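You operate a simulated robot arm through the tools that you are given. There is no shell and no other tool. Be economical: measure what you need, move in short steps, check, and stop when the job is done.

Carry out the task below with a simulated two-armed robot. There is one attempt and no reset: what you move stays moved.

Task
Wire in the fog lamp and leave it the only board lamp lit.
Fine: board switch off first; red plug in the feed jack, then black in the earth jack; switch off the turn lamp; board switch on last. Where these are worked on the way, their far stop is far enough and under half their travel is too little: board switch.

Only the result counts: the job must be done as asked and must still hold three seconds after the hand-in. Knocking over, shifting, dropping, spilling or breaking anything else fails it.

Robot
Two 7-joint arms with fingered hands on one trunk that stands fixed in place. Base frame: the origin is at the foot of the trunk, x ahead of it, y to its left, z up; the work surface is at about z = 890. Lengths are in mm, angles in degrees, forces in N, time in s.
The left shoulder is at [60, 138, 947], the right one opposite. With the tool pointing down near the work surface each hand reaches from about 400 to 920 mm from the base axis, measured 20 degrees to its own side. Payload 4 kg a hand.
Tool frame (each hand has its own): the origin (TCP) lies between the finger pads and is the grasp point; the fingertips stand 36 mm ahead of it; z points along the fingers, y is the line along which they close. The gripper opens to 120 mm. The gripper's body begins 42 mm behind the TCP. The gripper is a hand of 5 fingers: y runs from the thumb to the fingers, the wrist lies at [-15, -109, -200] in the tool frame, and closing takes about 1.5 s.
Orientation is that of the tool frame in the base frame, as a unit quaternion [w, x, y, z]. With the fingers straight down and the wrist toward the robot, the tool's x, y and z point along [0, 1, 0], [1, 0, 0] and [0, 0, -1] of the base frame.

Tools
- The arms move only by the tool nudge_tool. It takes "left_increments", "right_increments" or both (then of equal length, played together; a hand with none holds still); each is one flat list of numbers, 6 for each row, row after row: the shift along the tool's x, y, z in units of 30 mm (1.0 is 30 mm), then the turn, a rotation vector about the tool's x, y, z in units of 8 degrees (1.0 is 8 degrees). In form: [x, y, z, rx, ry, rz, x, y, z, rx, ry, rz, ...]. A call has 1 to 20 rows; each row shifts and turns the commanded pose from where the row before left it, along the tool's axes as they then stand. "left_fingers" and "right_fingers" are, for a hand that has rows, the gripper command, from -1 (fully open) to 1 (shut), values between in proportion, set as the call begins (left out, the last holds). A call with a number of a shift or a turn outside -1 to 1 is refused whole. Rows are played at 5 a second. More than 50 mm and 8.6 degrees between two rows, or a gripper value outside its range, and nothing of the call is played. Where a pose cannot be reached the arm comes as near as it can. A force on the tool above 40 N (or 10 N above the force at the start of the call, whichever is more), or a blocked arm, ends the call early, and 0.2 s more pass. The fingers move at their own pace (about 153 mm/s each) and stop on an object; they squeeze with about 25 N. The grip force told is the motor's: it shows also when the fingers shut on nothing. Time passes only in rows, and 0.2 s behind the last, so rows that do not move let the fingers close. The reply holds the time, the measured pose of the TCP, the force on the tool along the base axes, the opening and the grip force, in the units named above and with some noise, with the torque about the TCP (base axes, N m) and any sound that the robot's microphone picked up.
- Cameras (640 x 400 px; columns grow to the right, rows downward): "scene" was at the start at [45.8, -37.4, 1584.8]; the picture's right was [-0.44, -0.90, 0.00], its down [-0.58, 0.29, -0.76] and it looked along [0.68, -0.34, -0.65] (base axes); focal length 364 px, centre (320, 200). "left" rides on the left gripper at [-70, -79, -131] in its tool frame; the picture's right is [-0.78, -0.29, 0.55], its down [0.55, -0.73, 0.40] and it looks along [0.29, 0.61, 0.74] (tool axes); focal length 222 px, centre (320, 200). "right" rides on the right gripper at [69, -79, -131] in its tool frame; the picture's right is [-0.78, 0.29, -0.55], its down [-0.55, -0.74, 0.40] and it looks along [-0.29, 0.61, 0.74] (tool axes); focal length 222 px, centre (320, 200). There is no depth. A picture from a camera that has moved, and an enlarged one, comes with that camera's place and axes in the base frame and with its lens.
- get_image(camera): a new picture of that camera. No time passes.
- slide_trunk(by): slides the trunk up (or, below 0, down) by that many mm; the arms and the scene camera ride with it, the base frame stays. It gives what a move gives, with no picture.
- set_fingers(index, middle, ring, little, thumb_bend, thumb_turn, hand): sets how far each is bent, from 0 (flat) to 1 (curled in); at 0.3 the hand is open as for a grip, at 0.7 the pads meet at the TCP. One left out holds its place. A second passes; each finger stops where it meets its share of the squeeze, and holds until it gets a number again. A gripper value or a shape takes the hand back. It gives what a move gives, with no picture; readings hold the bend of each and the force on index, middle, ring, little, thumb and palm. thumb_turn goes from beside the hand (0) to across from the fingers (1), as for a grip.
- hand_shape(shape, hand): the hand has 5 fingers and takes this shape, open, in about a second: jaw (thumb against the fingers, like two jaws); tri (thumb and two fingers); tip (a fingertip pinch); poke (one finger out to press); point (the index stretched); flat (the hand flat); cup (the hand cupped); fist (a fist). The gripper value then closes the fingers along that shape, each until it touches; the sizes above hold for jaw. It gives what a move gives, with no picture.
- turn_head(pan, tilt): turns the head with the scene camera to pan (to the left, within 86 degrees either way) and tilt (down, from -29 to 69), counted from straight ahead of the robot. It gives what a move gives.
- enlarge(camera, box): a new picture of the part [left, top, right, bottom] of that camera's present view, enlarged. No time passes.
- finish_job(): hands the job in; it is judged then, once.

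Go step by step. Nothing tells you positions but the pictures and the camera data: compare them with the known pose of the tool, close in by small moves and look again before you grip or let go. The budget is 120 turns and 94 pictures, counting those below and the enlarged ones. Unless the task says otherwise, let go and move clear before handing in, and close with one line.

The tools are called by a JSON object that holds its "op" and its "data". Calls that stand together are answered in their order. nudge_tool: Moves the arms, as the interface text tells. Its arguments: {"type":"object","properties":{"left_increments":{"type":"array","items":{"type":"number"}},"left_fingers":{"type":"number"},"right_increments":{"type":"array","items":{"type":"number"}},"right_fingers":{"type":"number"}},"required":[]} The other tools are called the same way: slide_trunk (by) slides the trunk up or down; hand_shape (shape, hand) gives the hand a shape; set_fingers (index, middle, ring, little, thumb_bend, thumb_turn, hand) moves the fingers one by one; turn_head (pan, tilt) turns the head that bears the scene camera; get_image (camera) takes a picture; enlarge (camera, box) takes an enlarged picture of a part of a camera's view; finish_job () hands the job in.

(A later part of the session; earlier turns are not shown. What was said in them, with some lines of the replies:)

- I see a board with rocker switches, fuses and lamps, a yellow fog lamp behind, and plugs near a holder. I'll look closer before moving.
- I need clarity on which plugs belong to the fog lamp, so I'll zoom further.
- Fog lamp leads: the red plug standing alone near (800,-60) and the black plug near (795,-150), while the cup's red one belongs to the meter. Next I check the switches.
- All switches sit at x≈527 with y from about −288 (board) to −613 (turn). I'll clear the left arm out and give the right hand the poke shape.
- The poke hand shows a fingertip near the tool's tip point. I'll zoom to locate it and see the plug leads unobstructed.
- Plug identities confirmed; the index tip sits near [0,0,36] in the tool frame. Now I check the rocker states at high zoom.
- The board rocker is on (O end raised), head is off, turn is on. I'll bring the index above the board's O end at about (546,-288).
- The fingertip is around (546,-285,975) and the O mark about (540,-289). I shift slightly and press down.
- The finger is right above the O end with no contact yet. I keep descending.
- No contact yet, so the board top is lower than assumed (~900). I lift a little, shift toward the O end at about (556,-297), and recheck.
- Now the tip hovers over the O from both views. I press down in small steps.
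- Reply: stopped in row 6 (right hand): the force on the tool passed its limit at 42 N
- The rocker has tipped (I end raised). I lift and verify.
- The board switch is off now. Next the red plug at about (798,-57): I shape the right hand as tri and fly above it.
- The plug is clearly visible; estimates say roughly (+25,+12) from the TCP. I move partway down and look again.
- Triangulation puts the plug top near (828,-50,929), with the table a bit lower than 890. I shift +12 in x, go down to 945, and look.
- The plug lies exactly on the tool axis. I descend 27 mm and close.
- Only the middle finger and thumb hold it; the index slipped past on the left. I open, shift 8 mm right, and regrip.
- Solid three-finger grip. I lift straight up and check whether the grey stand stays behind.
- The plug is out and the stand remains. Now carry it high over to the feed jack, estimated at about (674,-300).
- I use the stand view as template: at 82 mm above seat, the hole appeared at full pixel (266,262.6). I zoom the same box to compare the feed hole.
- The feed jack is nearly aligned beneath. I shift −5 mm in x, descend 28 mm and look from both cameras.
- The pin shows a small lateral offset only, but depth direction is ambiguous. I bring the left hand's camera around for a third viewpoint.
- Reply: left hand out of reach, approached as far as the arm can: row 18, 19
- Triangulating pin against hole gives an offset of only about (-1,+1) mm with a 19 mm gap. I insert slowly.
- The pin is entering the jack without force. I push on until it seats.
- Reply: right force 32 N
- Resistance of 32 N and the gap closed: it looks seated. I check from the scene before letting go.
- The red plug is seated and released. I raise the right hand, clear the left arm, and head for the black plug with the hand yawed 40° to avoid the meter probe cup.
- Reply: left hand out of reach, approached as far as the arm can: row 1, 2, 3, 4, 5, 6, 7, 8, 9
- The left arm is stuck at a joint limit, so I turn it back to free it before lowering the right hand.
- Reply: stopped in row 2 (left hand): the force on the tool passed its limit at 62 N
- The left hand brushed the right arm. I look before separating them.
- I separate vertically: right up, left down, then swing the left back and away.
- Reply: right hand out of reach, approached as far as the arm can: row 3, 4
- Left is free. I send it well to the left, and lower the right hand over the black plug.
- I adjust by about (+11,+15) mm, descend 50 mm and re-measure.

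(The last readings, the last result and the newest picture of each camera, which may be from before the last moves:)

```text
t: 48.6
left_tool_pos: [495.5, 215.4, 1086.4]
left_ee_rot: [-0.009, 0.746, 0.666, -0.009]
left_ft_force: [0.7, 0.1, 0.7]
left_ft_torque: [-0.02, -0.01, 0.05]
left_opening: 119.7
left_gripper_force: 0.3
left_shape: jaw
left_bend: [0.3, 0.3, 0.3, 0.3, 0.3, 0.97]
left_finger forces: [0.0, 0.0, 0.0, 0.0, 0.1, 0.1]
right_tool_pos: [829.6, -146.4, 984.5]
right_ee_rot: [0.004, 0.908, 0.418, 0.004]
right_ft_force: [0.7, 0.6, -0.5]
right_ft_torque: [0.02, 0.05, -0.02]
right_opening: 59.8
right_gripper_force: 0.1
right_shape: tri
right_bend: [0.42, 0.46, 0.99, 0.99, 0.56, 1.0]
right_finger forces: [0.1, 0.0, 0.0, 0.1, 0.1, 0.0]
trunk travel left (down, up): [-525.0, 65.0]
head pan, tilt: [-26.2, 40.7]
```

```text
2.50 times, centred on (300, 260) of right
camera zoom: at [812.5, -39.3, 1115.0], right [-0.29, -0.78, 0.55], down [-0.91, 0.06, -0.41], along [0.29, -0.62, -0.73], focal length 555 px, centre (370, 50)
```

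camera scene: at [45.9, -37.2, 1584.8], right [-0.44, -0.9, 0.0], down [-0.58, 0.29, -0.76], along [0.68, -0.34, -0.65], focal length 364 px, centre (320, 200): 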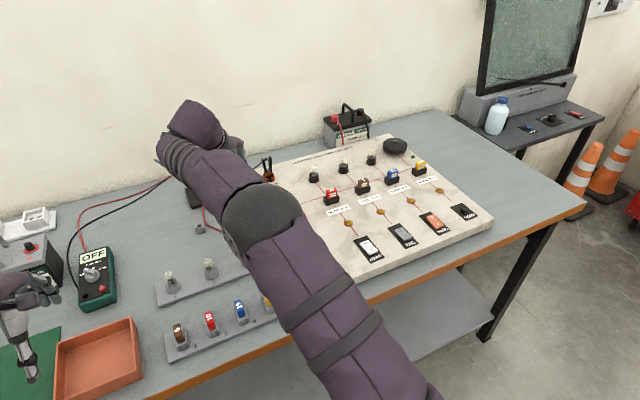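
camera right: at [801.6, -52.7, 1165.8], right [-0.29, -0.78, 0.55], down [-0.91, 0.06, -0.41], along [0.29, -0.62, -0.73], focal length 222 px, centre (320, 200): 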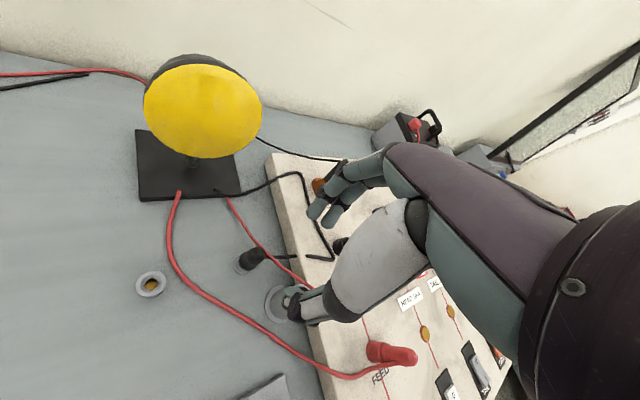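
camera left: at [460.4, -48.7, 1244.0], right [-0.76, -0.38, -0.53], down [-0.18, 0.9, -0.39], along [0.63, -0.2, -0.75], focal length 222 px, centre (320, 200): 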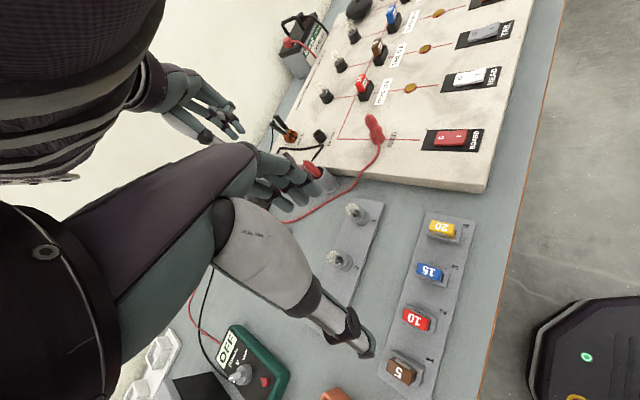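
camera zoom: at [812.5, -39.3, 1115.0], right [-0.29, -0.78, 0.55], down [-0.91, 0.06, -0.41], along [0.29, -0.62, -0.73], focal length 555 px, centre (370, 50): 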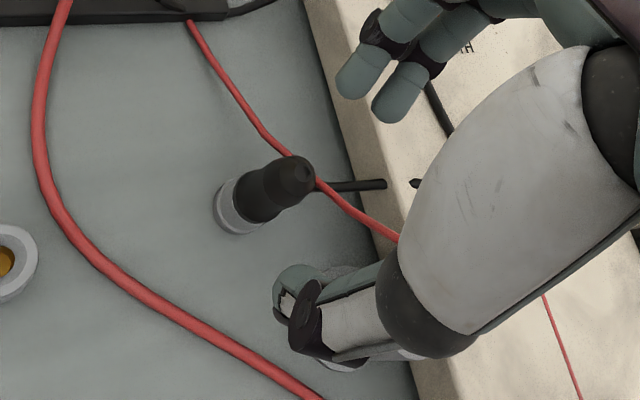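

Alignment looks good; the meter probe will stay clear of the hand. I shift 5 mm along tool y and descend to grasp height.

{"op": "nudge_tool", "data": {"right_increments": [0, 0.17, 0.5, 0, 0, 0, 0, 0, 0.6, 0, 0, 0, 0, 0, 0.6, 0, 0, 0, 0, 0, 0.5, 0, 0, 0, 0, 0, 0, 0, 0, 0]}}

{"op": "enlarge", "data": {"camera": "right", "box": [240, 180, 360, 300]}}

```text
t: 49.8
left_tool_pos: [495.6, 214.3, 1086.3]
left_ee_rot: [-0.009, 0.746, 0.666, -0.01]
left_ft_force: [0.0, 0.0, -0.1]
left_ft_torque: [-0.02, 0.03, -0.04]
left_opening: 120.2
left_gripper_force: 0.0
left_shape: jaw
left_bend: [0.3, 0.3, 0.3, 0.3, 0.3, 0.97]
left_finger forces: [0.0, 0.0, 0.0, 0.1, 0.1, 0.1]
right_tool_pos: [837.7, -147.3, 919.2]
right_ee_rot: [0.005, 0.908, 0.419, 0.004]
right_ft_force: [-0.8, 0.4, 1.0]
right_ft_torque: [0.0, 0.01, 0.0]
right_opening: 59.5
right_gripper_force: 0.0
right_shape: tri
right_bend: [0.42, 0.46, 0.99, 0.99, 0.56, 1.0]
right_finger forces: [0.0, 0.1, 0.0, 0.1, 0.1, 0.1]
trunk travel left (down, up): [-525.0, 65.0]
head pan, tilt: [-26.2, 40.7]
```

```text
3.33 times, centred on (300, 240) of right
camera zoom: at [819.3, -41.5, 1049.7], right [-0.29, -0.78, 0.55], down [-0.91, 0.06, -0.41], along [0.29, -0.62, -0.73], focal length 740 px, centre (387, 67)
```

zoom: 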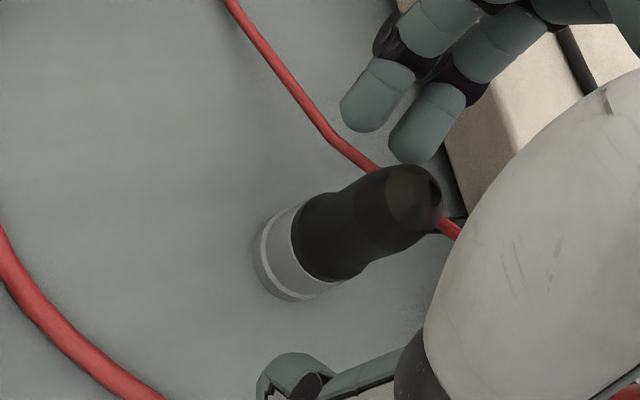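

The view matches the red grasp template. I close the grip.

{"op": "nudge_tool", "data": {"right_increments": [0, 0, 0, 0, 0, 0, 0, 0, 0, 0, 0, 0, 0, 0, 0, 0, 0, 0, 0, 0, 0, 0, 0, 0, 0, 0, 0, 0, 0, 0, 0, 0, 0, 0, 0, 0, 0, 0, 0, 0, 0, 0, 0, 0, 0, 0, 0, 0], "right_fingers": 1}}

{"op": "enlarge", "data": {"camera": "right", "box": [240, 180, 360, 300]}}

```text
t: 51.6
left_tool_pos: [495.5, 215.9, 1085.7]
left_ee_rot: [-0.008, 0.746, 0.666, -0.009]
left_ft_force: [0.7, 0.4, -0.8]
left_ft_torque: [-0.02, 0.01, 0.01]
left_opening: 120.1
left_gripper_force: 0.0
left_shape: jaw
left_bend: [0.3, 0.3, 0.3, 0.3, 0.3, 0.97]
left_finger forces: [0.1, 0.0, 0.0, 0.0, 0.1, 0.0]
right_tool_pos: [837.2, -148.3, 918.0]
right_ee_rot: [0.004, 0.908, 0.419, 0.003]
right_ft_force: [0.8, -0.5, -0.9]
right_ft_torque: [-0.07, 0.0, -0.04]
right_opening: 12.9
right_gripper_force: 25.0
right_shape: tri
right_bend: [0.64, 0.62, 1.0, 1.0, 0.71, 1.0]
right_finger forces: [8.9, 12.7, 0.0, 0.0, 21.4, 0.0]
trunk travel left (down, up): [-525.0, 65.0]
head pan, tilt: [-26.2, 40.7]
```

```text
3.33 times, centred on (300, 240) of right
camera zoom: at [819.5, -41.6, 1049.7], right [-0.29, -0.78, 0.55], down [-0.91, 0.06, -0.41], along [0.29, -0.62, -0.73], focal length 740 px, centre (387, 67)
```

zoom: 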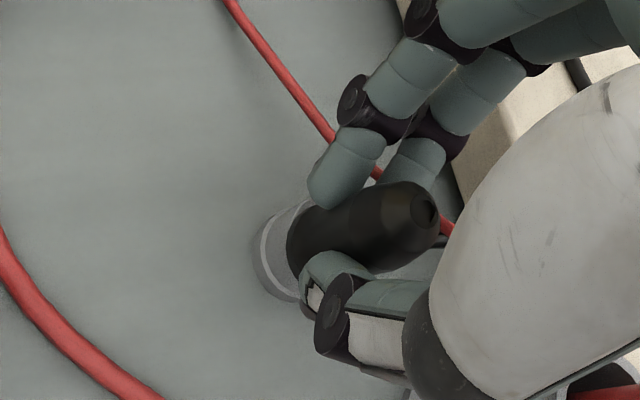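

Firm grip. I lift, and carry it toward the earth jack keeping the yaw.

{"op": "nudge_tool", "data": {"right_increments": [0, 0, -0.3, 0, 0, 0, 0, 0, -0.5, 0, 0, 0, 0, 0, -0.9, 0, 0, 0, 0, 0, -0.9, 0, 0, 0, 0, 0, -0.9, 0, 0, 0, 0, 0, -0.9, 0, 0, 0, -0.76, 0.61, 0, 0, 0, 0, -0.76, 0.61, 0, 0, 0, 0, -0.76, 0.61, 0, 0, 0, 0, -0.76, 0.61, 0, 0, 0, 0, -0.76, 0.61, 0, 0, 0, 0, 0, 0, 0.8, 0, 0, 0, 0, 0, 0, 0, 0, 0]}}

{"op": "get_image", "data": {"camera": "right"}}

{"op": "get_image", "data": {"camera": "scene"}}

```text
t: 54.4
left_tool_pos: [494.4, 215.1, 1086.9]
left_ee_rot: [-0.009, 0.746, 0.666, -0.01]
left_ft_force: [-0.7, 0.1, -0.5]
left_ft_torque: [-0.01, -0.03, 0.0]
left_opening: 119.9
left_gripper_force: 0.1
left_shape: jaw
left_bend: [0.3, 0.3, 0.3, 0.3, 0.3, 0.97]
left_finger forces: [0.1, 0.1, 0.0, 0.1, 0.0, 0.1]
right_tool_pos: [831.2, -295.4, 1026.3]
right_ee_rot: [0.004, 0.909, 0.418, 0.004]
right_ft_force: [0.3, -0.6, 0.0]
right_ft_torque: [0.01, -0.03, 0.0]
right_opening: 12.7
right_gripper_force: 24.8
right_shape: tri
right_bend: [0.64, 0.62, 1.0, 1.0, 0.71, 1.0]
right_finger forces: [9.4, 12.5, 0.1, 0.0, 21.7, 0.0]
trunk travel left (down, up): [-525.0, 65.0]
head pan, tilt: [-26.2, 40.7]
```

```text
30 pictures are left
camera right: at [814.2, -189.1, 1157.3], right [-0.29, -0.78, 0.55], down [-0.91, 0.06, -0.41], along [0.29, -0.62, -0.73], focal length 222 px, centre (320, 200)
```

right: 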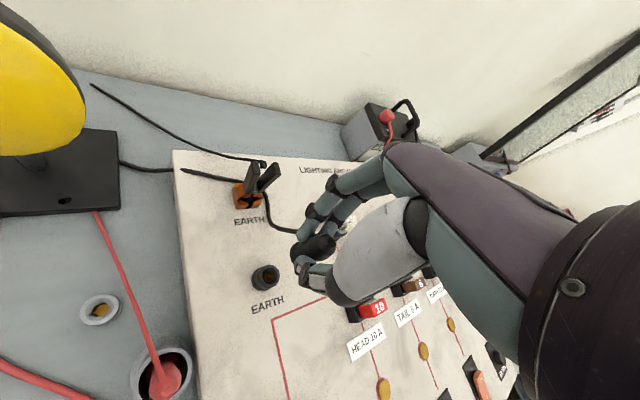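

```text
29 pictures are left
camera scene: at [45.7, -37.4, 1584.8], right [-0.44, -0.9, 0.0], down [-0.58, 0.29, -0.76], along [0.68, -0.34, -0.65], focal length 364 px, centre (320, 200)
```

scene: 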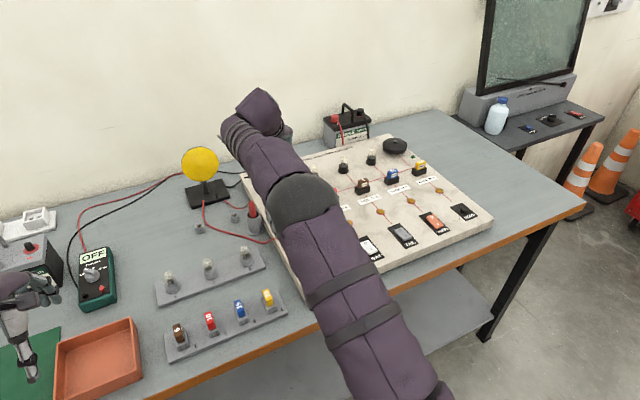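

The forearm blocks the scene view, so I rely on the feed-jack template: shift −9 mm in tool y, drop to z≈986 and compare.

{"op": "nudge_tool", "data": {"right_increments": [0, -0.3, 0.5, 0, 0, 0, 0, 0, 0.83, 0, 0, 0, 0, 0, 0, 0, 0, 0, 0, 0, 0, 0, 0, 0]}}

{"op": "enlarge", "data": {"camera": "right", "box": [230, 200, 330, 290]}}

{"op": "turn_head", "data": {"pan": -20, "tilt": 40.7}}

```text
t: 55.4
left_tool_pos: [494.3, 216.1, 1088.0]
left_ee_rot: [-0.009, 0.746, 0.666, -0.009]
left_ft_force: [-0.1, 0.2, -0.7]
left_ft_torque: [-0.04, 0.0, 0.01]
left_opening: 119.9
left_gripper_force: 0.2
left_shape: jaw
left_bend: [0.3, 0.3, 0.3, 0.3, 0.3, 0.97]
left_finger forces: [0.0, 0.1, 0.0, 0.1, 0.1, 0.1]
right_tool_pos: [823.6, -287.4, 986.9]
right_ee_rot: [0.003, 0.908, 0.418, 0.004]
right_ft_force: [0.6, -0.6, 0.1]
right_ft_torque: [0.0, -0.04, 0.01]
right_opening: 12.9
right_gripper_force: 25.2
right_shape: tri
right_bend: [0.64, 0.62, 1.0, 1.0, 0.71, 1.0]
right_finger forces: [9.5, 12.6, 0.1, 0.1, 21.7, 0.1]
trunk travel left (down, up): [-525.0, 65.0]
head pan, tilt: [-26.2, 40.7]
```

```text
4.44 times, centred on (280, 245) of right
camera zoom: at [806.2, -181.0, 1117.5], right [-0.29, -0.78, 0.55], down [-0.91, 0.06, -0.41], along [0.29, -0.62, -0.73], focal length 987 px, centre (498, 0)
```

zoom: 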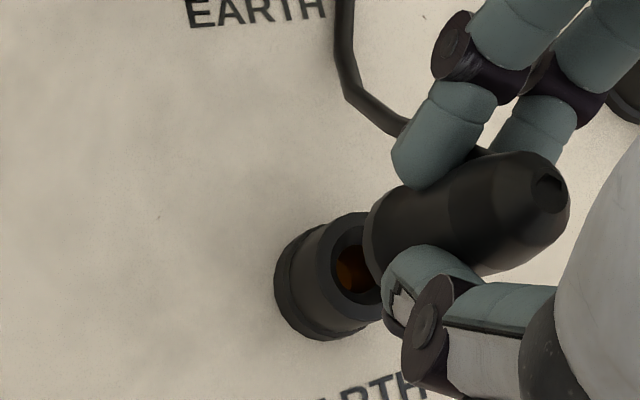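

```text
t: 56.1
left_tool_pos: [495.1, 215.4, 1086.3]
left_ee_rot: [-0.008, 0.746, 0.666, -0.01]
left_ft_force: [-0.4, -0.4, 0.2]
left_ft_torque: [-0.01, 0.02, 0.0]
left_opening: 119.9
left_gripper_force: 0.1
left_shape: jaw
left_bend: [0.3, 0.3, 0.3, 0.3, 0.3, 0.97]
left_finger forces: [0.0, 0.0, 0.0, 0.1, 0.0, 0.0]
right_tool_pos: [823.6, -287.4, 986.3]
right_ee_rot: [0.003, 0.908, 0.419, 0.004]
right_ft_force: [0.0, -1.3, 0.2]
right_ft_torque: [0.0, -0.02, -0.03]
right_opening: 12.8
right_gripper_force: 24.9
right_shape: tri
right_bend: [0.64, 0.62, 1.0, 1.0, 0.71, 1.0]
right_finger forces: [9.5, 12.6, 0.0, 0.0, 21.6, 0.1]
trunk travel left (down, up): [-525.0, 65.0]
head pan, tilt: [-20.0, 40.7]
```

The earth hole shows slightly to the right of the template, so I shift tool (−3.2,+4) mm and re-check, also trying the scene view.

{"op": "nudge_tool", "data": {"right_increments": [-0.11, 0.13, 0, 0, 0, 0, 0, 0, 0, 0, 0, 0]}}

{"op": "enlarge", "data": {"camera": "right", "box": [230, 200, 330, 290]}}

{"op": "get_image", "data": {"camera": "scene"}}

```text
t: 56.7
left_tool_pos: [494.3, 215.0, 1086.6]
left_ee_rot: [-0.009, 0.746, 0.666, -0.009]
left_ft_force: [0.0, 0.0, 0.7]
left_ft_torque: [0.0, -0.01, 0.0]
left_opening: 119.9
left_gripper_force: 0.1
left_shape: jaw
left_bend: [0.3, 0.3, 0.3, 0.3, 0.3, 0.97]
left_finger forces: [0.0, 0.1, 0.0, 0.0, 0.1, 0.0]
right_tool_pos: [823.9, -292.1, 987.4]
right_ee_rot: [0.005, 0.908, 0.418, 0.003]
right_ft_force: [-0.1, 0.0, -1.1]
right_ft_torque: [0.02, 0.01, 0.04]
right_opening: 12.6
right_gripper_force: 25.3
right_shape: tri
right_bend: [0.64, 0.62, 1.0, 1.0, 0.71, 1.0]
right_finger forces: [9.4, 12.5, 0.0, 0.0, 21.7, 0.0]
trunk travel left (down, up): [-525.0, 65.0]
head pan, tilt: [-20.0, 40.7]
```

```text
4.44 times, centred on (280, 245) of right
camera zoom: at [806.8, -185.9, 1117.9], right [-0.29, -0.78, 0.55], down [-0.91, 0.06, -0.41], along [0.29, -0.62, -0.73], focal length 987 px, centre (498, 0)
```

zoom: 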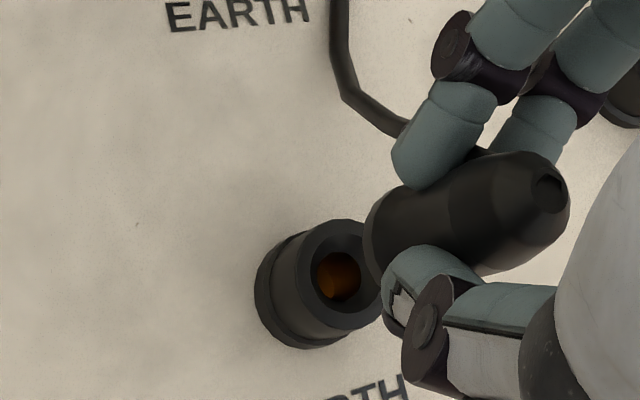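

```text
26 pictures are left
camera scene: at [49.5, -28.7, 1584.7], right [-0.34, -0.94, 0.0], down [-0.61, 0.22, -0.76], along [0.71, -0.26, -0.65], focal length 364 px, centre (320, 200)
```

scene: 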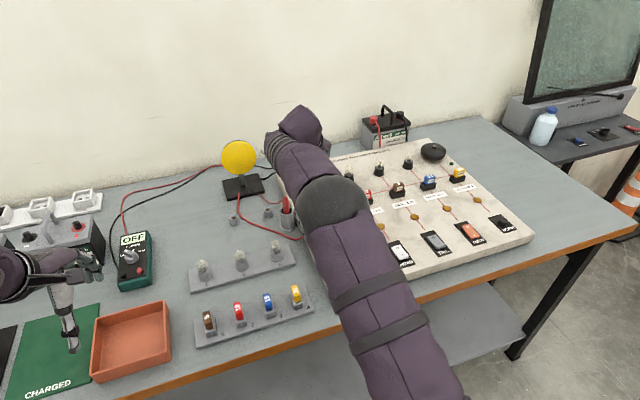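

Hole now at the expected pixel. I descend to the same depth as with the red (z≈964) and look.

{"op": "nudge_tool", "data": {"right_increments": [0, 0, 0.3, 0, 0, 0, 0, 0, 0.2, 0, 0, 0, 0, 0, 0.1, 0, 0, 0, 0, 0, 0.1, 0, 0, 0, 0, 0, 0.1, 0, 0, 0, 0, 0, 0, 0, 0, 0]}}

{"op": "enlarge", "data": {"camera": "right", "box": [230, 200, 330, 290]}}

```text
t: 58.1
left_tool_pos: [496.1, 215.4, 1085.5]
left_ee_rot: [-0.009, 0.746, 0.666, -0.009]
left_ft_force: [0.0, 0.5, -0.3]
left_ft_torque: [-0.01, -0.02, -0.02]
left_opening: 119.9
left_gripper_force: 0.0
left_shape: jaw
left_bend: [0.3, 0.3, 0.3, 0.3, 0.3, 0.97]
left_finger forces: [0.1, 0.0, 0.0, 0.0, 0.1, 0.0]
right_tool_pos: [824.1, -291.9, 961.5]
right_ee_rot: [0.003, 0.908, 0.418, 0.004]
right_ft_force: [-0.2, -0.6, -3.6]
right_ft_torque: [0.0, -0.01, 0.01]
right_opening: 12.5
right_gripper_force: 25.0
right_shape: tri
right_bend: [0.64, 0.62, 1.0, 1.0, 0.71, 1.0]
right_finger forces: [9.3, 12.2, 0.0, 0.0, 21.3, 0.0]
trunk travel left (down, up): [-525.0, 65.0]
head pan, tilt: [-20.0, 40.7]
```

```text
4.44 times, centred on (280, 245) of right
camera zoom: at [806.6, -185.5, 1092.9], right [-0.29, -0.78, 0.55], down [-0.91, 0.06, -0.41], along [0.29, -0.62, -0.73], focal length 987 px, centre (498, 0)
```

zoom: 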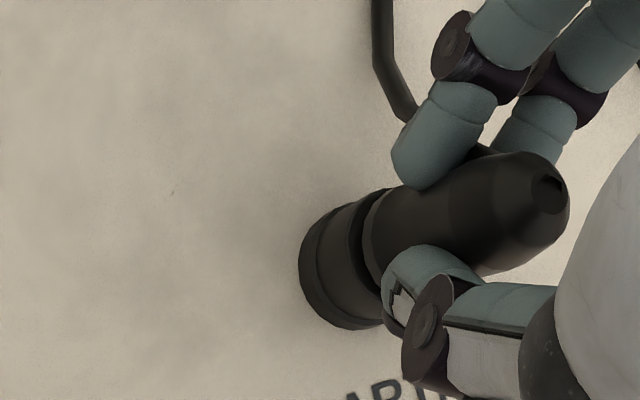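

Plug and jack look coaxial with no resistance. I press in.

{"op": "nudge_tool", "data": {"right_increments": [0, 0, 0.1, 0, 0, 0, 0, 0, 0.1, 0, 0, 0, 0, 0, 0.1, 0, 0, 0, 0, 0, 0.1, 0, 0, 0, 0, 0, 0.1, 0, 0, 0]}}

{"op": "enlarge", "data": {"camera": "right", "box": [230, 200, 330, 290]}}

```text
t: 59.3
left_tool_pos: [493.1, 216.2, 1087.4]
left_ee_rot: [-0.007, 0.746, 0.666, -0.008]
left_ft_force: [0.4, -0.3, 0.0]
left_ft_torque: [0.06, -0.01, 0.0]
left_opening: 119.9
left_gripper_force: 0.0
left_shape: jaw
left_bend: [0.3, 0.3, 0.3, 0.3, 0.3, 0.97]
left_finger forces: [0.0, 0.0, 0.0, 0.1, 0.0, 0.0]
right_tool_pos: [823.1, -292.7, 956.7]
right_ee_rot: [0.008, 0.908, 0.419, 0.009]
right_ft_force: [0.8, 0.9, 32.8]
right_ft_torque: [-0.04, -0.07, -0.03]
right_opening: 15.5
right_gripper_force: 25.6
right_shape: tri
right_bend: [0.72, 0.61, 1.0, 1.0, 0.72, 1.0]
right_finger forces: [13.1, 17.7, 0.0, 0.0, 30.0, 0.1]
trunk travel left (down, up): [-525.0, 65.0]
head pan, tilt: [-20.0, 40.7]
```

```text
4.44 times, centred on (280, 245) of right
camera zoom: at [804.6, -185.4, 1086.0], right [-0.3, -0.78, 0.55], down [-0.91, 0.06, -0.42], along [0.3, -0.62, -0.73], focal length 987 px, centre (498, 0)
```

zoom: 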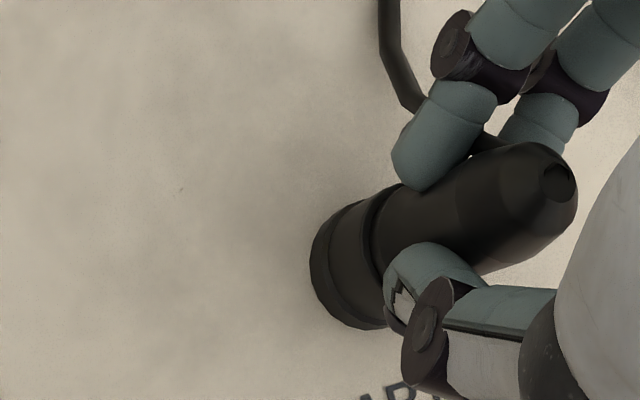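

Same seating force as for the red plug. I open, rise clear and inspect both plugs.

{"op": "nudge_tool", "data": {"right_increments": [0, 0, 0, 0, 0, 0, 0, 0, 0, 0, 0, 0, 0, 0, 0, 0, 0, 0, 0, 0, 0, 0, 0, 0, 0, 0, 0, 0, 0, 0, 0, 0, -0.5, 0, 0, 0, 0, 0, -0.8, 0, 0, 0, 0, 0, -1, 0, 0, 0, 0, 0, -1, 0, 0, 0, 0, 0, -1, 0, 0, 0, 0, 0, 0, 0, 0, 0], "right_fingers": 0}}

{"op": "get_image", "data": {"camera": "right"}}

```text
t: 61.7
left_tool_pos: [494.5, 215.5, 1085.4]
left_ee_rot: [-0.01, 0.746, 0.666, -0.009]
left_ft_force: [-0.9, -1.0, 0.2]
left_ft_torque: [0.03, 0.0, -0.02]
left_opening: 119.9
left_gripper_force: 0.1
left_shape: jaw
left_bend: [0.3, 0.3, 0.3, 0.3, 0.3, 0.97]
left_finger forces: [0.0, 0.1, 0.0, 0.0, 0.0, 0.1]
right_tool_pos: [820.7, -292.5, 1077.5]
right_ee_rot: [0.004, 0.908, 0.418, 0.004]
right_ft_force: [-0.9, 0.3, -0.2]
right_ft_torque: [-0.01, -0.01, 0.01]
right_opening: 60.0
right_gripper_force: 0.0
right_shape: tri
right_bend: [0.42, 0.46, 0.99, 0.99, 0.56, 1.0]
right_finger forces: [0.0, 0.1, 0.0, 0.1, 0.1, 0.1]
trunk travel left (down, up): [-525.0, 65.0]
head pan, tilt: [-20.0, 40.7]
```

```text
23 pictures are left
camera right: at [804.2, -186.1, 1208.2], right [-0.29, -0.78, 0.55], down [-0.91, 0.06, -0.41], along [0.29, -0.62, -0.73], focal length 222 px, centre (320, 200)
```

right: 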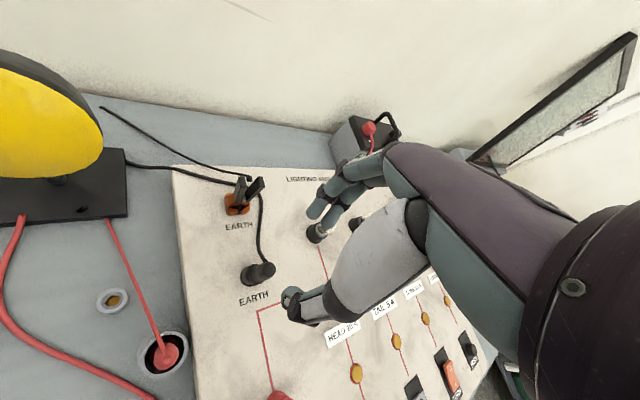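

Both plugs are in. Next the turn switch: I unyaw, take the poke shape and fly above its O end at about (558,-635).

{"op": "nudge_tool", "data": {"right_increments": [0, 0, -0.5, 0, 0, -1, 0, 0, 0, 0, 0, -1, 0, 0, 0, 0, 0, -1, 0, 0, 0, 0, 0, -1, 0, 0, 0, 0, 0, -1, -0.95, -0.73, 0, 0, 0, 0, -0.95, -0.73, 0, 0, 0, 0, -0.95, -0.73, 0, 0, 0, 0, -0.95, -0.73, 0, 0, 0, 0, -0.95, -0.73, 0, 0, 0, 0, -0.95, -0.73, 0, 0, 0, 0, -0.95, -0.73, 0, 0, 0, 0, -0.95, -0.73, 0, 0, 0, 0, -0.95, -0.73, 0, 0, 0, 0, -0.95, -0.73, 0, 0, 0, 0, -0.95, -0.73, 0, 0, 0, 0, -0.95, -0.73, 0, 0, 0, 0]}}

{"op": "hand_shape", "data": {"shape": "poke", "hand": "right"}}

{"op": "turn_head", "data": {"pan": -26, "tilt": 40.7}}

{"op": "get_image", "data": {"camera": "scene"}}

```text
t: 65.3
left_tool_pos: [493.7, 215.0, 1086.0]
left_ee_rot: [-0.01, 0.746, 0.666, -0.008]
left_ft_force: [0.0, 0.6, -0.4]
left_ft_torque: [-0.02, -0.03, -0.02]
left_opening: 120.0
left_gripper_force: 0.1
left_shape: jaw
left_bend: [0.3, 0.3, 0.3, 0.3, 0.3, 0.97]
left_finger forces: [0.0, 0.1, 0.0, 0.0, 0.1, 0.0]
right_tool_pos: [560.6, -632.3, 1089.7]
right_ee_rot: [0.005, 0.71, 0.704, 0.002]
right_ft_force: [-0.1, -0.6, 0.6]
right_ft_torque: [0.01, 0.02, 0.02]
right_opening: 59.9
right_gripper_force: 0.0
right_shape: tri
right_bend: [0.42, 0.46, 0.99, 0.99, 0.56, 1.0]
right_finger forces: [0.0, 0.0, 0.0, 0.0, 0.0, 0.1]
trunk travel left (down, up): [-525.0, 65.0]
head pan, tilt: [-20.0, 40.7]
```

```text
t: 66.2
left_tool_pos: [493.8, 215.0, 1087.4]
left_ee_rot: [-0.009, 0.746, 0.665, -0.01]
left_ft_force: [0.5, 0.2, 0.2]
left_ft_torque: [0.02, 0.01, -0.02]
left_opening: 119.9
left_gripper_force: 0.0
left_shape: jaw
left_bend: [0.3, 0.3, 0.3, 0.3, 0.3, 0.97]
left_finger forces: [0.1, 0.0, 0.0, 0.0, 0.0, 0.1]
right_tool_pos: [561.0, -631.2, 1090.7]
right_ee_rot: [0.005, 0.71, 0.704, 0.003]
right_ft_force: [-0.5, 0.0, 0.5]
right_ft_torque: [-0.01, 0.03, 0.0]
right_opening: 0.0
right_gripper_force: 0.1
right_shape: poke
right_bend: [0.7, 0.7, 0.99, 0.99, 1.0, 1.0]
right_finger forces: [0.0, 0.1, 0.0, 0.0, 0.1, 0.0]
trunk travel left (down, up): [-525.0, 65.0]
head pan, tilt: [-20.0, 40.7]
```

```text
t: 66.9
left_tool_pos: [494.7, 214.6, 1085.3]
left_ee_rot: [-0.009, 0.746, 0.665, -0.009]
left_ft_force: [0.4, 0.5, -0.1]
left_ft_torque: [0.0, -0.02, 0.03]
left_opening: 119.8
left_gripper_force: 0.1
left_shape: jaw
left_bend: [0.3, 0.3, 0.3, 0.3, 0.3, 0.97]
left_finger forces: [0.1, 0.0, 0.1, 0.0, 0.0, 0.0]
right_tool_pos: [560.3, -630.4, 1089.2]
right_ee_rot: [0.005, 0.71, 0.704, 0.002]
right_ft_force: [-0.4, 0.5, 0.4]
right_ft_torque: [-0.01, 0.02, -0.02]
right_opening: 0.1
right_gripper_force: 0.1
right_shape: poke
right_bend: [0.7, 0.7, 0.99, 0.99, 1.0, 1.0]
right_finger forces: [0.1, 0.0, 0.1, 0.1, 0.1, 0.0]
trunk travel left (down, up): [-525.0, 65.0]
head pan, tilt: [-26.0, 40.7]
```

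```text
22 pictures are left
camera scene: at [46.0, -37.0, 1584.7], right [-0.44, -0.9, 0.0], down [-0.59, 0.29, -0.76], along [0.68, -0.33, -0.65], focal length 364 px, centre (320, 200)
```

scene: 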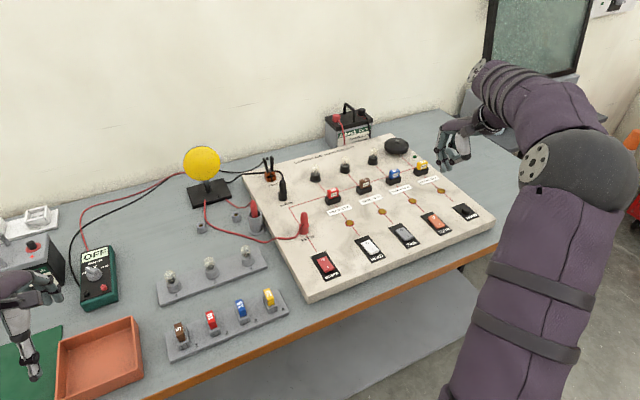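

Now above the turn switch. I descend to just above it and check.

{"op": "nudge_tool", "data": {"right_increments": [-0.12, -0.05, 0.9, 0, 0, 0, 0, 0, 0.9, 0, 0, 0, 0, 0, 0.9, 0, 0, 0, 0, 0, 0.9, 0, 0, 0, 0, 0, 0.9, 0, 0, 0, 0, 0, 0, 0, 0, 0]}}

{"op": "enlarge", "data": {"camera": "right", "box": [230, 200, 350, 320]}}

{"op": "enlarge", "data": {"camera": "scene", "box": [400, 180, 500, 250]}}

```text
t: 68.3
left_tool_pos: [495.0, 214.8, 1086.2]
left_ee_rot: [-0.009, 0.746, 0.666, -0.009]
left_ft_force: [-0.1, -0.1, 0.2]
left_ft_torque: [-0.01, -0.01, -0.03]
left_opening: 120.0
left_gripper_force: 0.0
left_shape: jaw
left_bend: [0.3, 0.3, 0.3, 0.3, 0.3, 0.97]
left_finger forces: [0.1, 0.1, 0.1, 0.1, 0.0, 0.0]
right_tool_pos: [555.7, -636.1, 954.9]
right_ee_rot: [0.007, 0.71, 0.704, 0.002]
right_ft_force: [0.5, 0.3, -0.6]
right_ft_torque: [0.05, 0.03, 0.0]
right_opening: 0.1
right_gripper_force: 0.0
right_shape: poke
right_bend: [0.7, 0.7, 0.99, 0.99, 1.0, 1.0]
right_finger forces: [0.1, 0.0, 0.0, 0.1, 0.1, 0.0]
trunk travel left (down, up): [-525.0, 65.0]
head pan, tilt: [-26.0, 40.7]
```

```text
3.33 times, centred on (290, 260) of right
camera zoom: at [475.0, -563.6, 1084.4], right [0.28, -0.79, 0.55], down [-0.74, -0.54, -0.4], along [0.62, -0.3, -0.73], focal length 740 px, centre (420, 0)
```

zoom: 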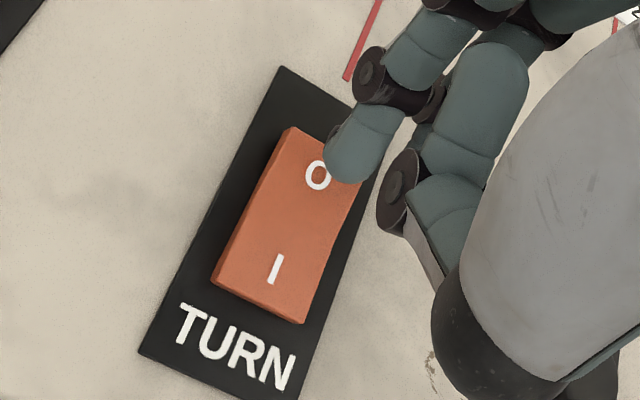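

```text
5.71 times, centred on (450, 215) of scene
camera zoom: at [45.8, -36.7, 1584.7], right [-0.44, -0.9, 0.0], down [-0.59, 0.29, -0.76], along [0.68, -0.33, -0.65], focal length 2081 px, centre (-423, 114)
```

zoom: 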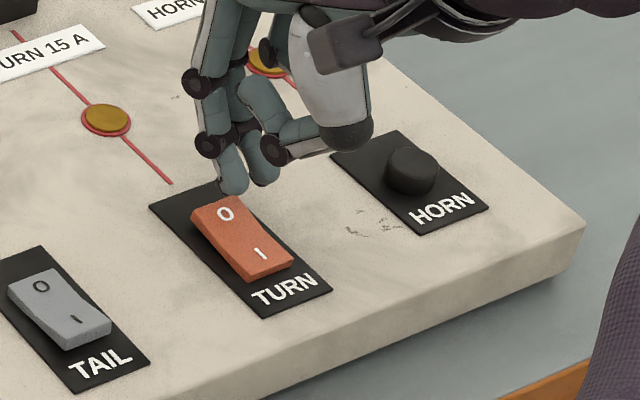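

The alignment matches the successful board press. I press down.

{"op": "nudge_tool", "data": {"right_increments": [0, 0, 0.2, 0, 0, 0, 0, 0, 0.15, 0, 0, 0, 0, 0, 0.1, 0, 0, 0, 0, 0, 0.1, 0, 0, 0, 0, 0, 0.1, 0, 0, 0, 0, 0, 0.1, 0, 0, 0, 0, 0, 0.1, 0, 0, 0]}}

{"op": "nudge_tool", "data": {"right_increments": [0, 0, -1, 0, 0, 0, 0, 0, -1, 0, 0, 0, 0, 0, -1, 0, 0, 0, 0, 0, -1, 0, 0, 0, 0, 0, 0, 0, 0, 0]}}

{"op": "enlarge", "data": {"camera": "scene", "box": [380, 190, 490, 260]}}

```text
t: 69.9
left_tool_pos: [493.3, 216.6, 1087.0]
left_ee_rot: [-0.008, 0.746, 0.666, -0.009]
left_ft_force: [-0.1, 0.5, -0.1]
left_ft_torque: [-0.01, 0.02, 0.02]
left_opening: 120.1
left_gripper_force: 0.1
left_shape: jaw
left_bend: [0.3, 0.3, 0.3, 0.3, 0.3, 0.97]
left_finger forces: [0.1, 0.0, 0.0, 0.1, 0.1, 0.1]
right_tool_pos: [557.8, -636.7, 934.6]
right_ee_rot: [0.01, 0.71, 0.704, 0.003]
right_ft_force: [0.8, 1.9, 24.6]
right_ft_torque: [0.19, 0.0, 0.01]
right_opening: 0.1
right_gripper_force: 0.1
right_shape: poke
right_bend: [0.7, 0.7, 0.99, 0.99, 1.0, 1.0]
right_finger forces: [23.8, 1.5, 0.0, 0.0, 0.0, 0.0]
trunk travel left (down, up): [-525.0, 65.0]
head pan, tilt: [-26.0, 40.7]
```

```text
t: 71.1
left_tool_pos: [495.8, 215.4, 1086.8]
left_ee_rot: [-0.009, 0.746, 0.666, -0.009]
left_ft_force: [-1.0, 0.7, -0.6]
left_ft_torque: [0.0, 0.0, -0.01]
left_opening: 120.0
left_gripper_force: 0.0
left_shape: jaw
left_bend: [0.3, 0.3, 0.3, 0.3, 0.3, 0.97]
left_finger forces: [0.1, 0.0, 0.0, 0.1, 0.0, 0.1]
right_tool_pos: [553.9, -637.7, 1052.0]
right_ee_rot: [0.005, 0.71, 0.705, 0.002]
right_ft_force: [-0.3, -0.4, 0.0]
right_ft_torque: [-0.01, 0.0, 0.02]
right_opening: 0.0
right_gripper_force: 0.1
right_shape: poke
right_bend: [0.7, 0.7, 0.99, 0.99, 1.0, 1.0]
right_finger forces: [0.0, 0.0, 0.1, 0.0, 0.1, 0.0]
trunk travel left (down, up): [-525.0, 65.0]
head pan, tilt: [-26.0, 40.7]
```

```text
5.71 times, centred on (435, 225) of scene
camera zoom: at [46.1, -37.1, 1584.7], right [-0.44, -0.9, 0.0], down [-0.59, 0.29, -0.76], along [0.68, -0.33, -0.65], focal length 2081 px, centre (-337, 57)
```

zoom: 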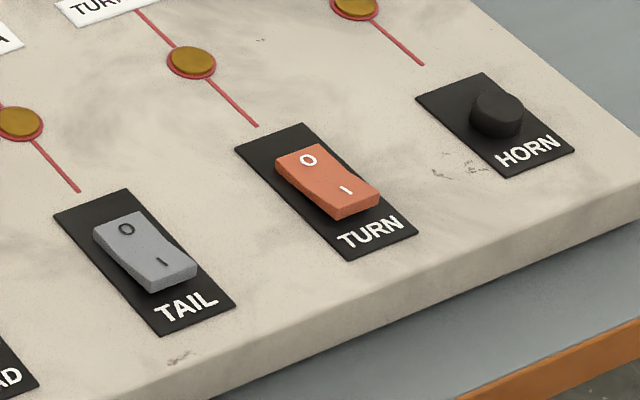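

Turn is off. Last, the board switch's I end at about (530,-300).

{"op": "nudge_tool", "data": {"right_increments": [0.94, -0.07, 0, 0, 0, 0, 0.94, -0.07, 0, 0, 0, 0, 0.94, -0.07, 0, 0, 0, 0, 0.94, -0.07, 0, 0, 0, 0, 0.94, -0.07, 0, 0, 0, 0, 0.94, -0.07, 0, 0, 0, 0, 0.94, -0.07, 0, 0, 0, 0, 0.94, -0.07, 0, 0, 0, 0, 0.94, -0.07, 0, 0, 0, 0, 0.94, -0.07, 0, 0, 0, 0, 0.94, -0.07, 0, 0, 0, 0, 0.94, -0.07, 0, 0, 0, 0, 0, 0, 0.9, 0, 0, 0, 0, 0, 0.9, 0, 0, 0, 0, 0, 0.9, 0, 0, 0, 0, 0, 0.5, 0, 0, 0, 0, 0, 0, 0, 0, 0]}}

{"op": "enlarge", "data": {"camera": "right", "box": [230, 200, 350, 320]}}

{"op": "enlarge", "data": {"camera": "scene", "box": [270, 190, 380, 290]}}

```text
t: 74.7
left_tool_pos: [493.7, 214.4, 1086.9]
left_ee_rot: [-0.01, 0.746, 0.665, -0.008]
left_ft_force: [-0.3, -0.5, -0.5]
left_ft_torque: [0.04, 0.02, 0.0]
left_opening: 119.9
left_gripper_force: 0.1
left_shape: jaw
left_bend: [0.3, 0.3, 0.3, 0.3, 0.3, 0.97]
left_finger forces: [0.1, 0.0, 0.0, 0.0, 0.1, 0.1]
right_tool_pos: [533.8, -297.5, 953.3]
right_ee_rot: [0.005, 0.71, 0.704, 0.003]
right_ft_force: [-0.5, -0.1, 0.0]
right_ft_torque: [-0.01, -0.01, -0.03]
right_opening: 0.1
right_gripper_force: 0.0
right_shape: poke
right_bend: [0.7, 0.7, 0.99, 0.99, 1.0, 1.0]
right_finger forces: [0.0, 0.1, 0.1, 0.1, 0.1, 0.0]
trunk travel left (down, up): [-525.0, 65.0]
head pan, tilt: [-26.0, 40.7]
```

```text
3.33 times, centred on (290, 260) of right
camera zoom: at [453.3, -225.2, 1083.2], right [0.28, -0.79, 0.55], down [-0.74, -0.54, -0.4], along [0.62, -0.29, -0.73], focal length 740 px, centre (420, 0)
```

zoom: 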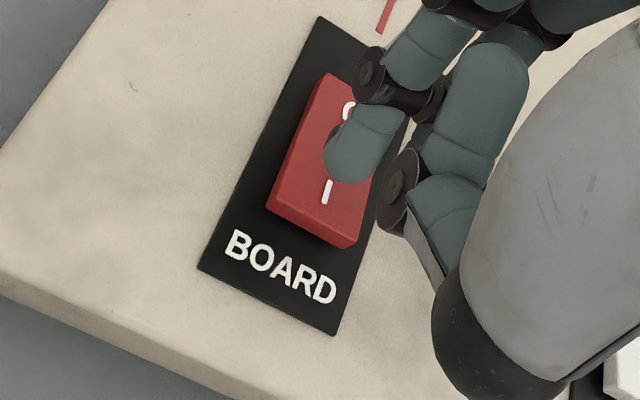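

```text
4.00 times, centred on (325, 240) of scene
camera zoom: at [45.8, -37.4, 1584.7], right [-0.44, -0.9, 0.0], down [-0.59, 0.29, -0.76], along [0.68, -0.33, -0.65], focal length 1457 px, centre (300, 40)
```

zoom: 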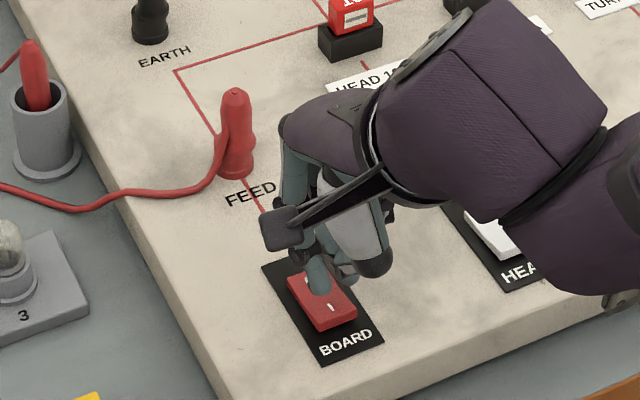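

I shift 7 mm toward the I end and press.

{"op": "nudge_tool", "data": {"right_increments": [-0.03, -0.25, 0.1, 0, 0, 0, 0, 0, 0.15, 0, 0, 0, 0, 0, 0.1, 0, 0, 0, 0, 0, 0.1, 0, 0, 0, 0, 0, 0.1, 0, 0, 0, 0, 0, 0.1, 0, 0, 0, 0, 0, 0.1, 0, 0, 0]}}

{"op": "enlarge", "data": {"camera": "right", "box": [230, 200, 350, 320]}}

```text
t: 76.3
left_tool_pos: [493.0, 215.6, 1087.9]
left_ee_rot: [-0.009, 0.746, 0.666, -0.009]
left_ft_force: [0.0, 0.5, -0.7]
left_ft_torque: [-0.01, 0.0, 0.04]
left_opening: 119.7
left_gripper_force: 0.1
left_shape: jaw
left_bend: [0.3, 0.3, 0.3, 0.3, 0.3, 0.97]
left_finger forces: [0.0, 0.0, 0.1, 0.0, 0.0, 0.1]
right_tool_pos: [528.7, -297.5, 934.1]
right_ee_rot: [0.01, 0.71, 0.704, 0.004]
right_ft_force: [-0.2, 0.8, 26.1]
right_ft_torque: [0.13, 0.02, 0.01]
right_opening: 0.0
right_gripper_force: 0.0
right_shape: poke
right_bend: [0.7, 0.7, 0.99, 0.99, 1.0, 1.0]
right_finger forces: [25.6, 0.1, 0.1, 0.0, 0.0, 0.0]
trunk travel left (down, up): [-525.0, 65.0]
head pan, tilt: [-26.0, 40.7]
```

```text
3.33 times, centred on (290, 260) of right
camera zoom: at [445.9, -224.8, 1063.7], right [0.28, -0.78, 0.56], down [-0.73, -0.55, -0.41], along [0.62, -0.3, -0.72], focal length 740 px, centre (420, 0)
```

zoom: 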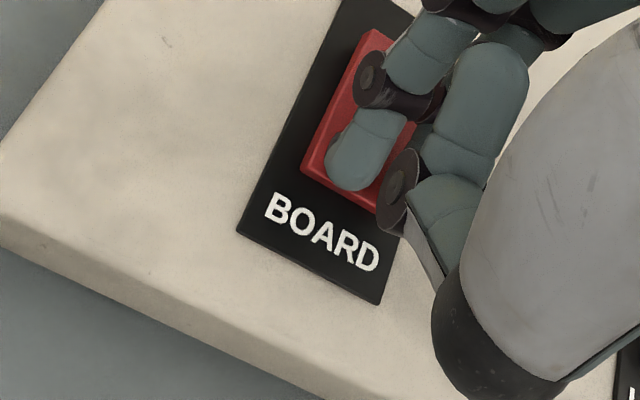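

Pressed with similar force. I rise clear, move aside and check the lamp.

{"op": "nudge_tool", "data": {"right_increments": [0, 0, -1, 0, 0, 0, 0, 0, -1, 0, 0, 0, 0, 0, -1, 0, 0, 0, 0, 0, -1, 0, 0, 0, 0, 0, -1, 0, 0, 0, 0, 0, -1, 0, 0, 0, -1, 0, 0, 0, 0, 0, -1, 0, 0, 0, 0, 0, -1, 0, 0, 0, 0, 0, -1, 0, 0, 0, 0, 0, -1, 0, 0, 0, 0, 0, -1, 0, 0, 0, 0, 0, -1, 0, 0, 0, 0, 0, -1, 0, 0, 0, 0, 0, 0, 0, 0, 0, 0, 0]}}

{"op": "get_image", "data": {"camera": "scene"}}

{"op": "enlarge", "data": {"camera": "scene", "box": [170, 130, 350, 280]}}

```text
t: 79.5
left_tool_pos: [495.2, 215.8, 1085.7]
left_ee_rot: [-0.01, 0.747, 0.665, -0.008]
left_ft_force: [0.4, 0.1, -0.1]
left_ft_torque: [0.02, -0.01, 0.01]
left_opening: 120.0
left_gripper_force: 0.1
left_shape: jaw
left_bend: [0.3, 0.3, 0.3, 0.3, 0.3, 0.97]
left_finger forces: [0.0, 0.0, 0.0, 0.0, 0.0, 0.0]
right_tool_pos: [522.3, -543.0, 1113.4]
right_ee_rot: [0.005, 0.71, 0.704, 0.002]
right_ft_force: [-0.9, 0.2, -0.5]
right_ft_torque: [0.02, -0.01, -0.02]
right_opening: 0.0
right_gripper_force: 0.0
right_shape: poke
right_bend: [0.7, 0.7, 0.99, 0.99, 1.0, 1.0]
right_finger forces: [0.0, 0.0, 0.1, 0.0, 0.1, 0.0]
trunk travel left (down, up): [-525.0, 65.0]
head pan, tilt: [-26.0, 40.7]
```

```text
15 pictures are left
camera scene: at [45.8, -36.5, 1584.7], right [-0.44, -0.9, 0.0], down [-0.59, 0.29, -0.76], along [0.68, -0.33, -0.65], focal length 364 px, centre (320, 200)
```

scene: 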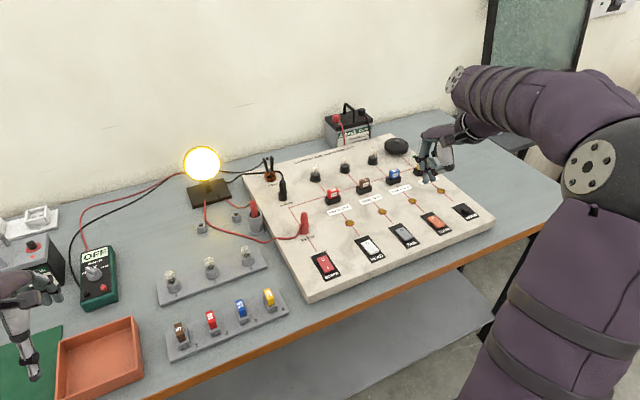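

```text
2.67 times, centred on (260, 205) of scene
camera zoom: at [45.8, -36.5, 1584.7], right [-0.44, -0.9, 0.0], down [-0.59, 0.29, -0.76], along [0.68, -0.33, -0.65], focal length 971 px, centre (480, 187)
```

zoom: 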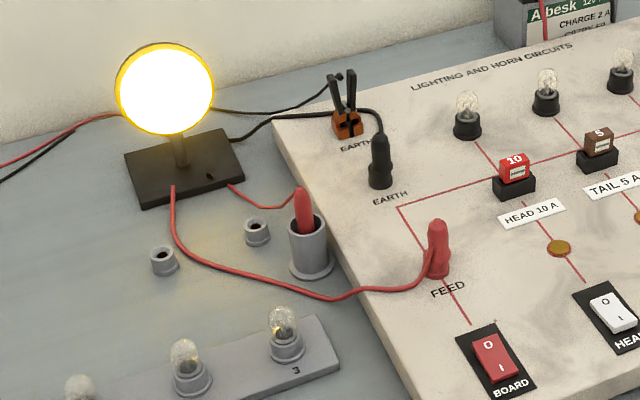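

The fog lamp is lit, the other board lamps are dark, and the hands are clear. I hand the job in.

{"op": "finish_job", "data": {}}

```text
The job is handed in.
```

The fog lamp is wired in: red plug in the feed jack, black plug in the earth jack. The turn lamp is off, the board switch is on, and the fog lamp is the only board lamp lit.
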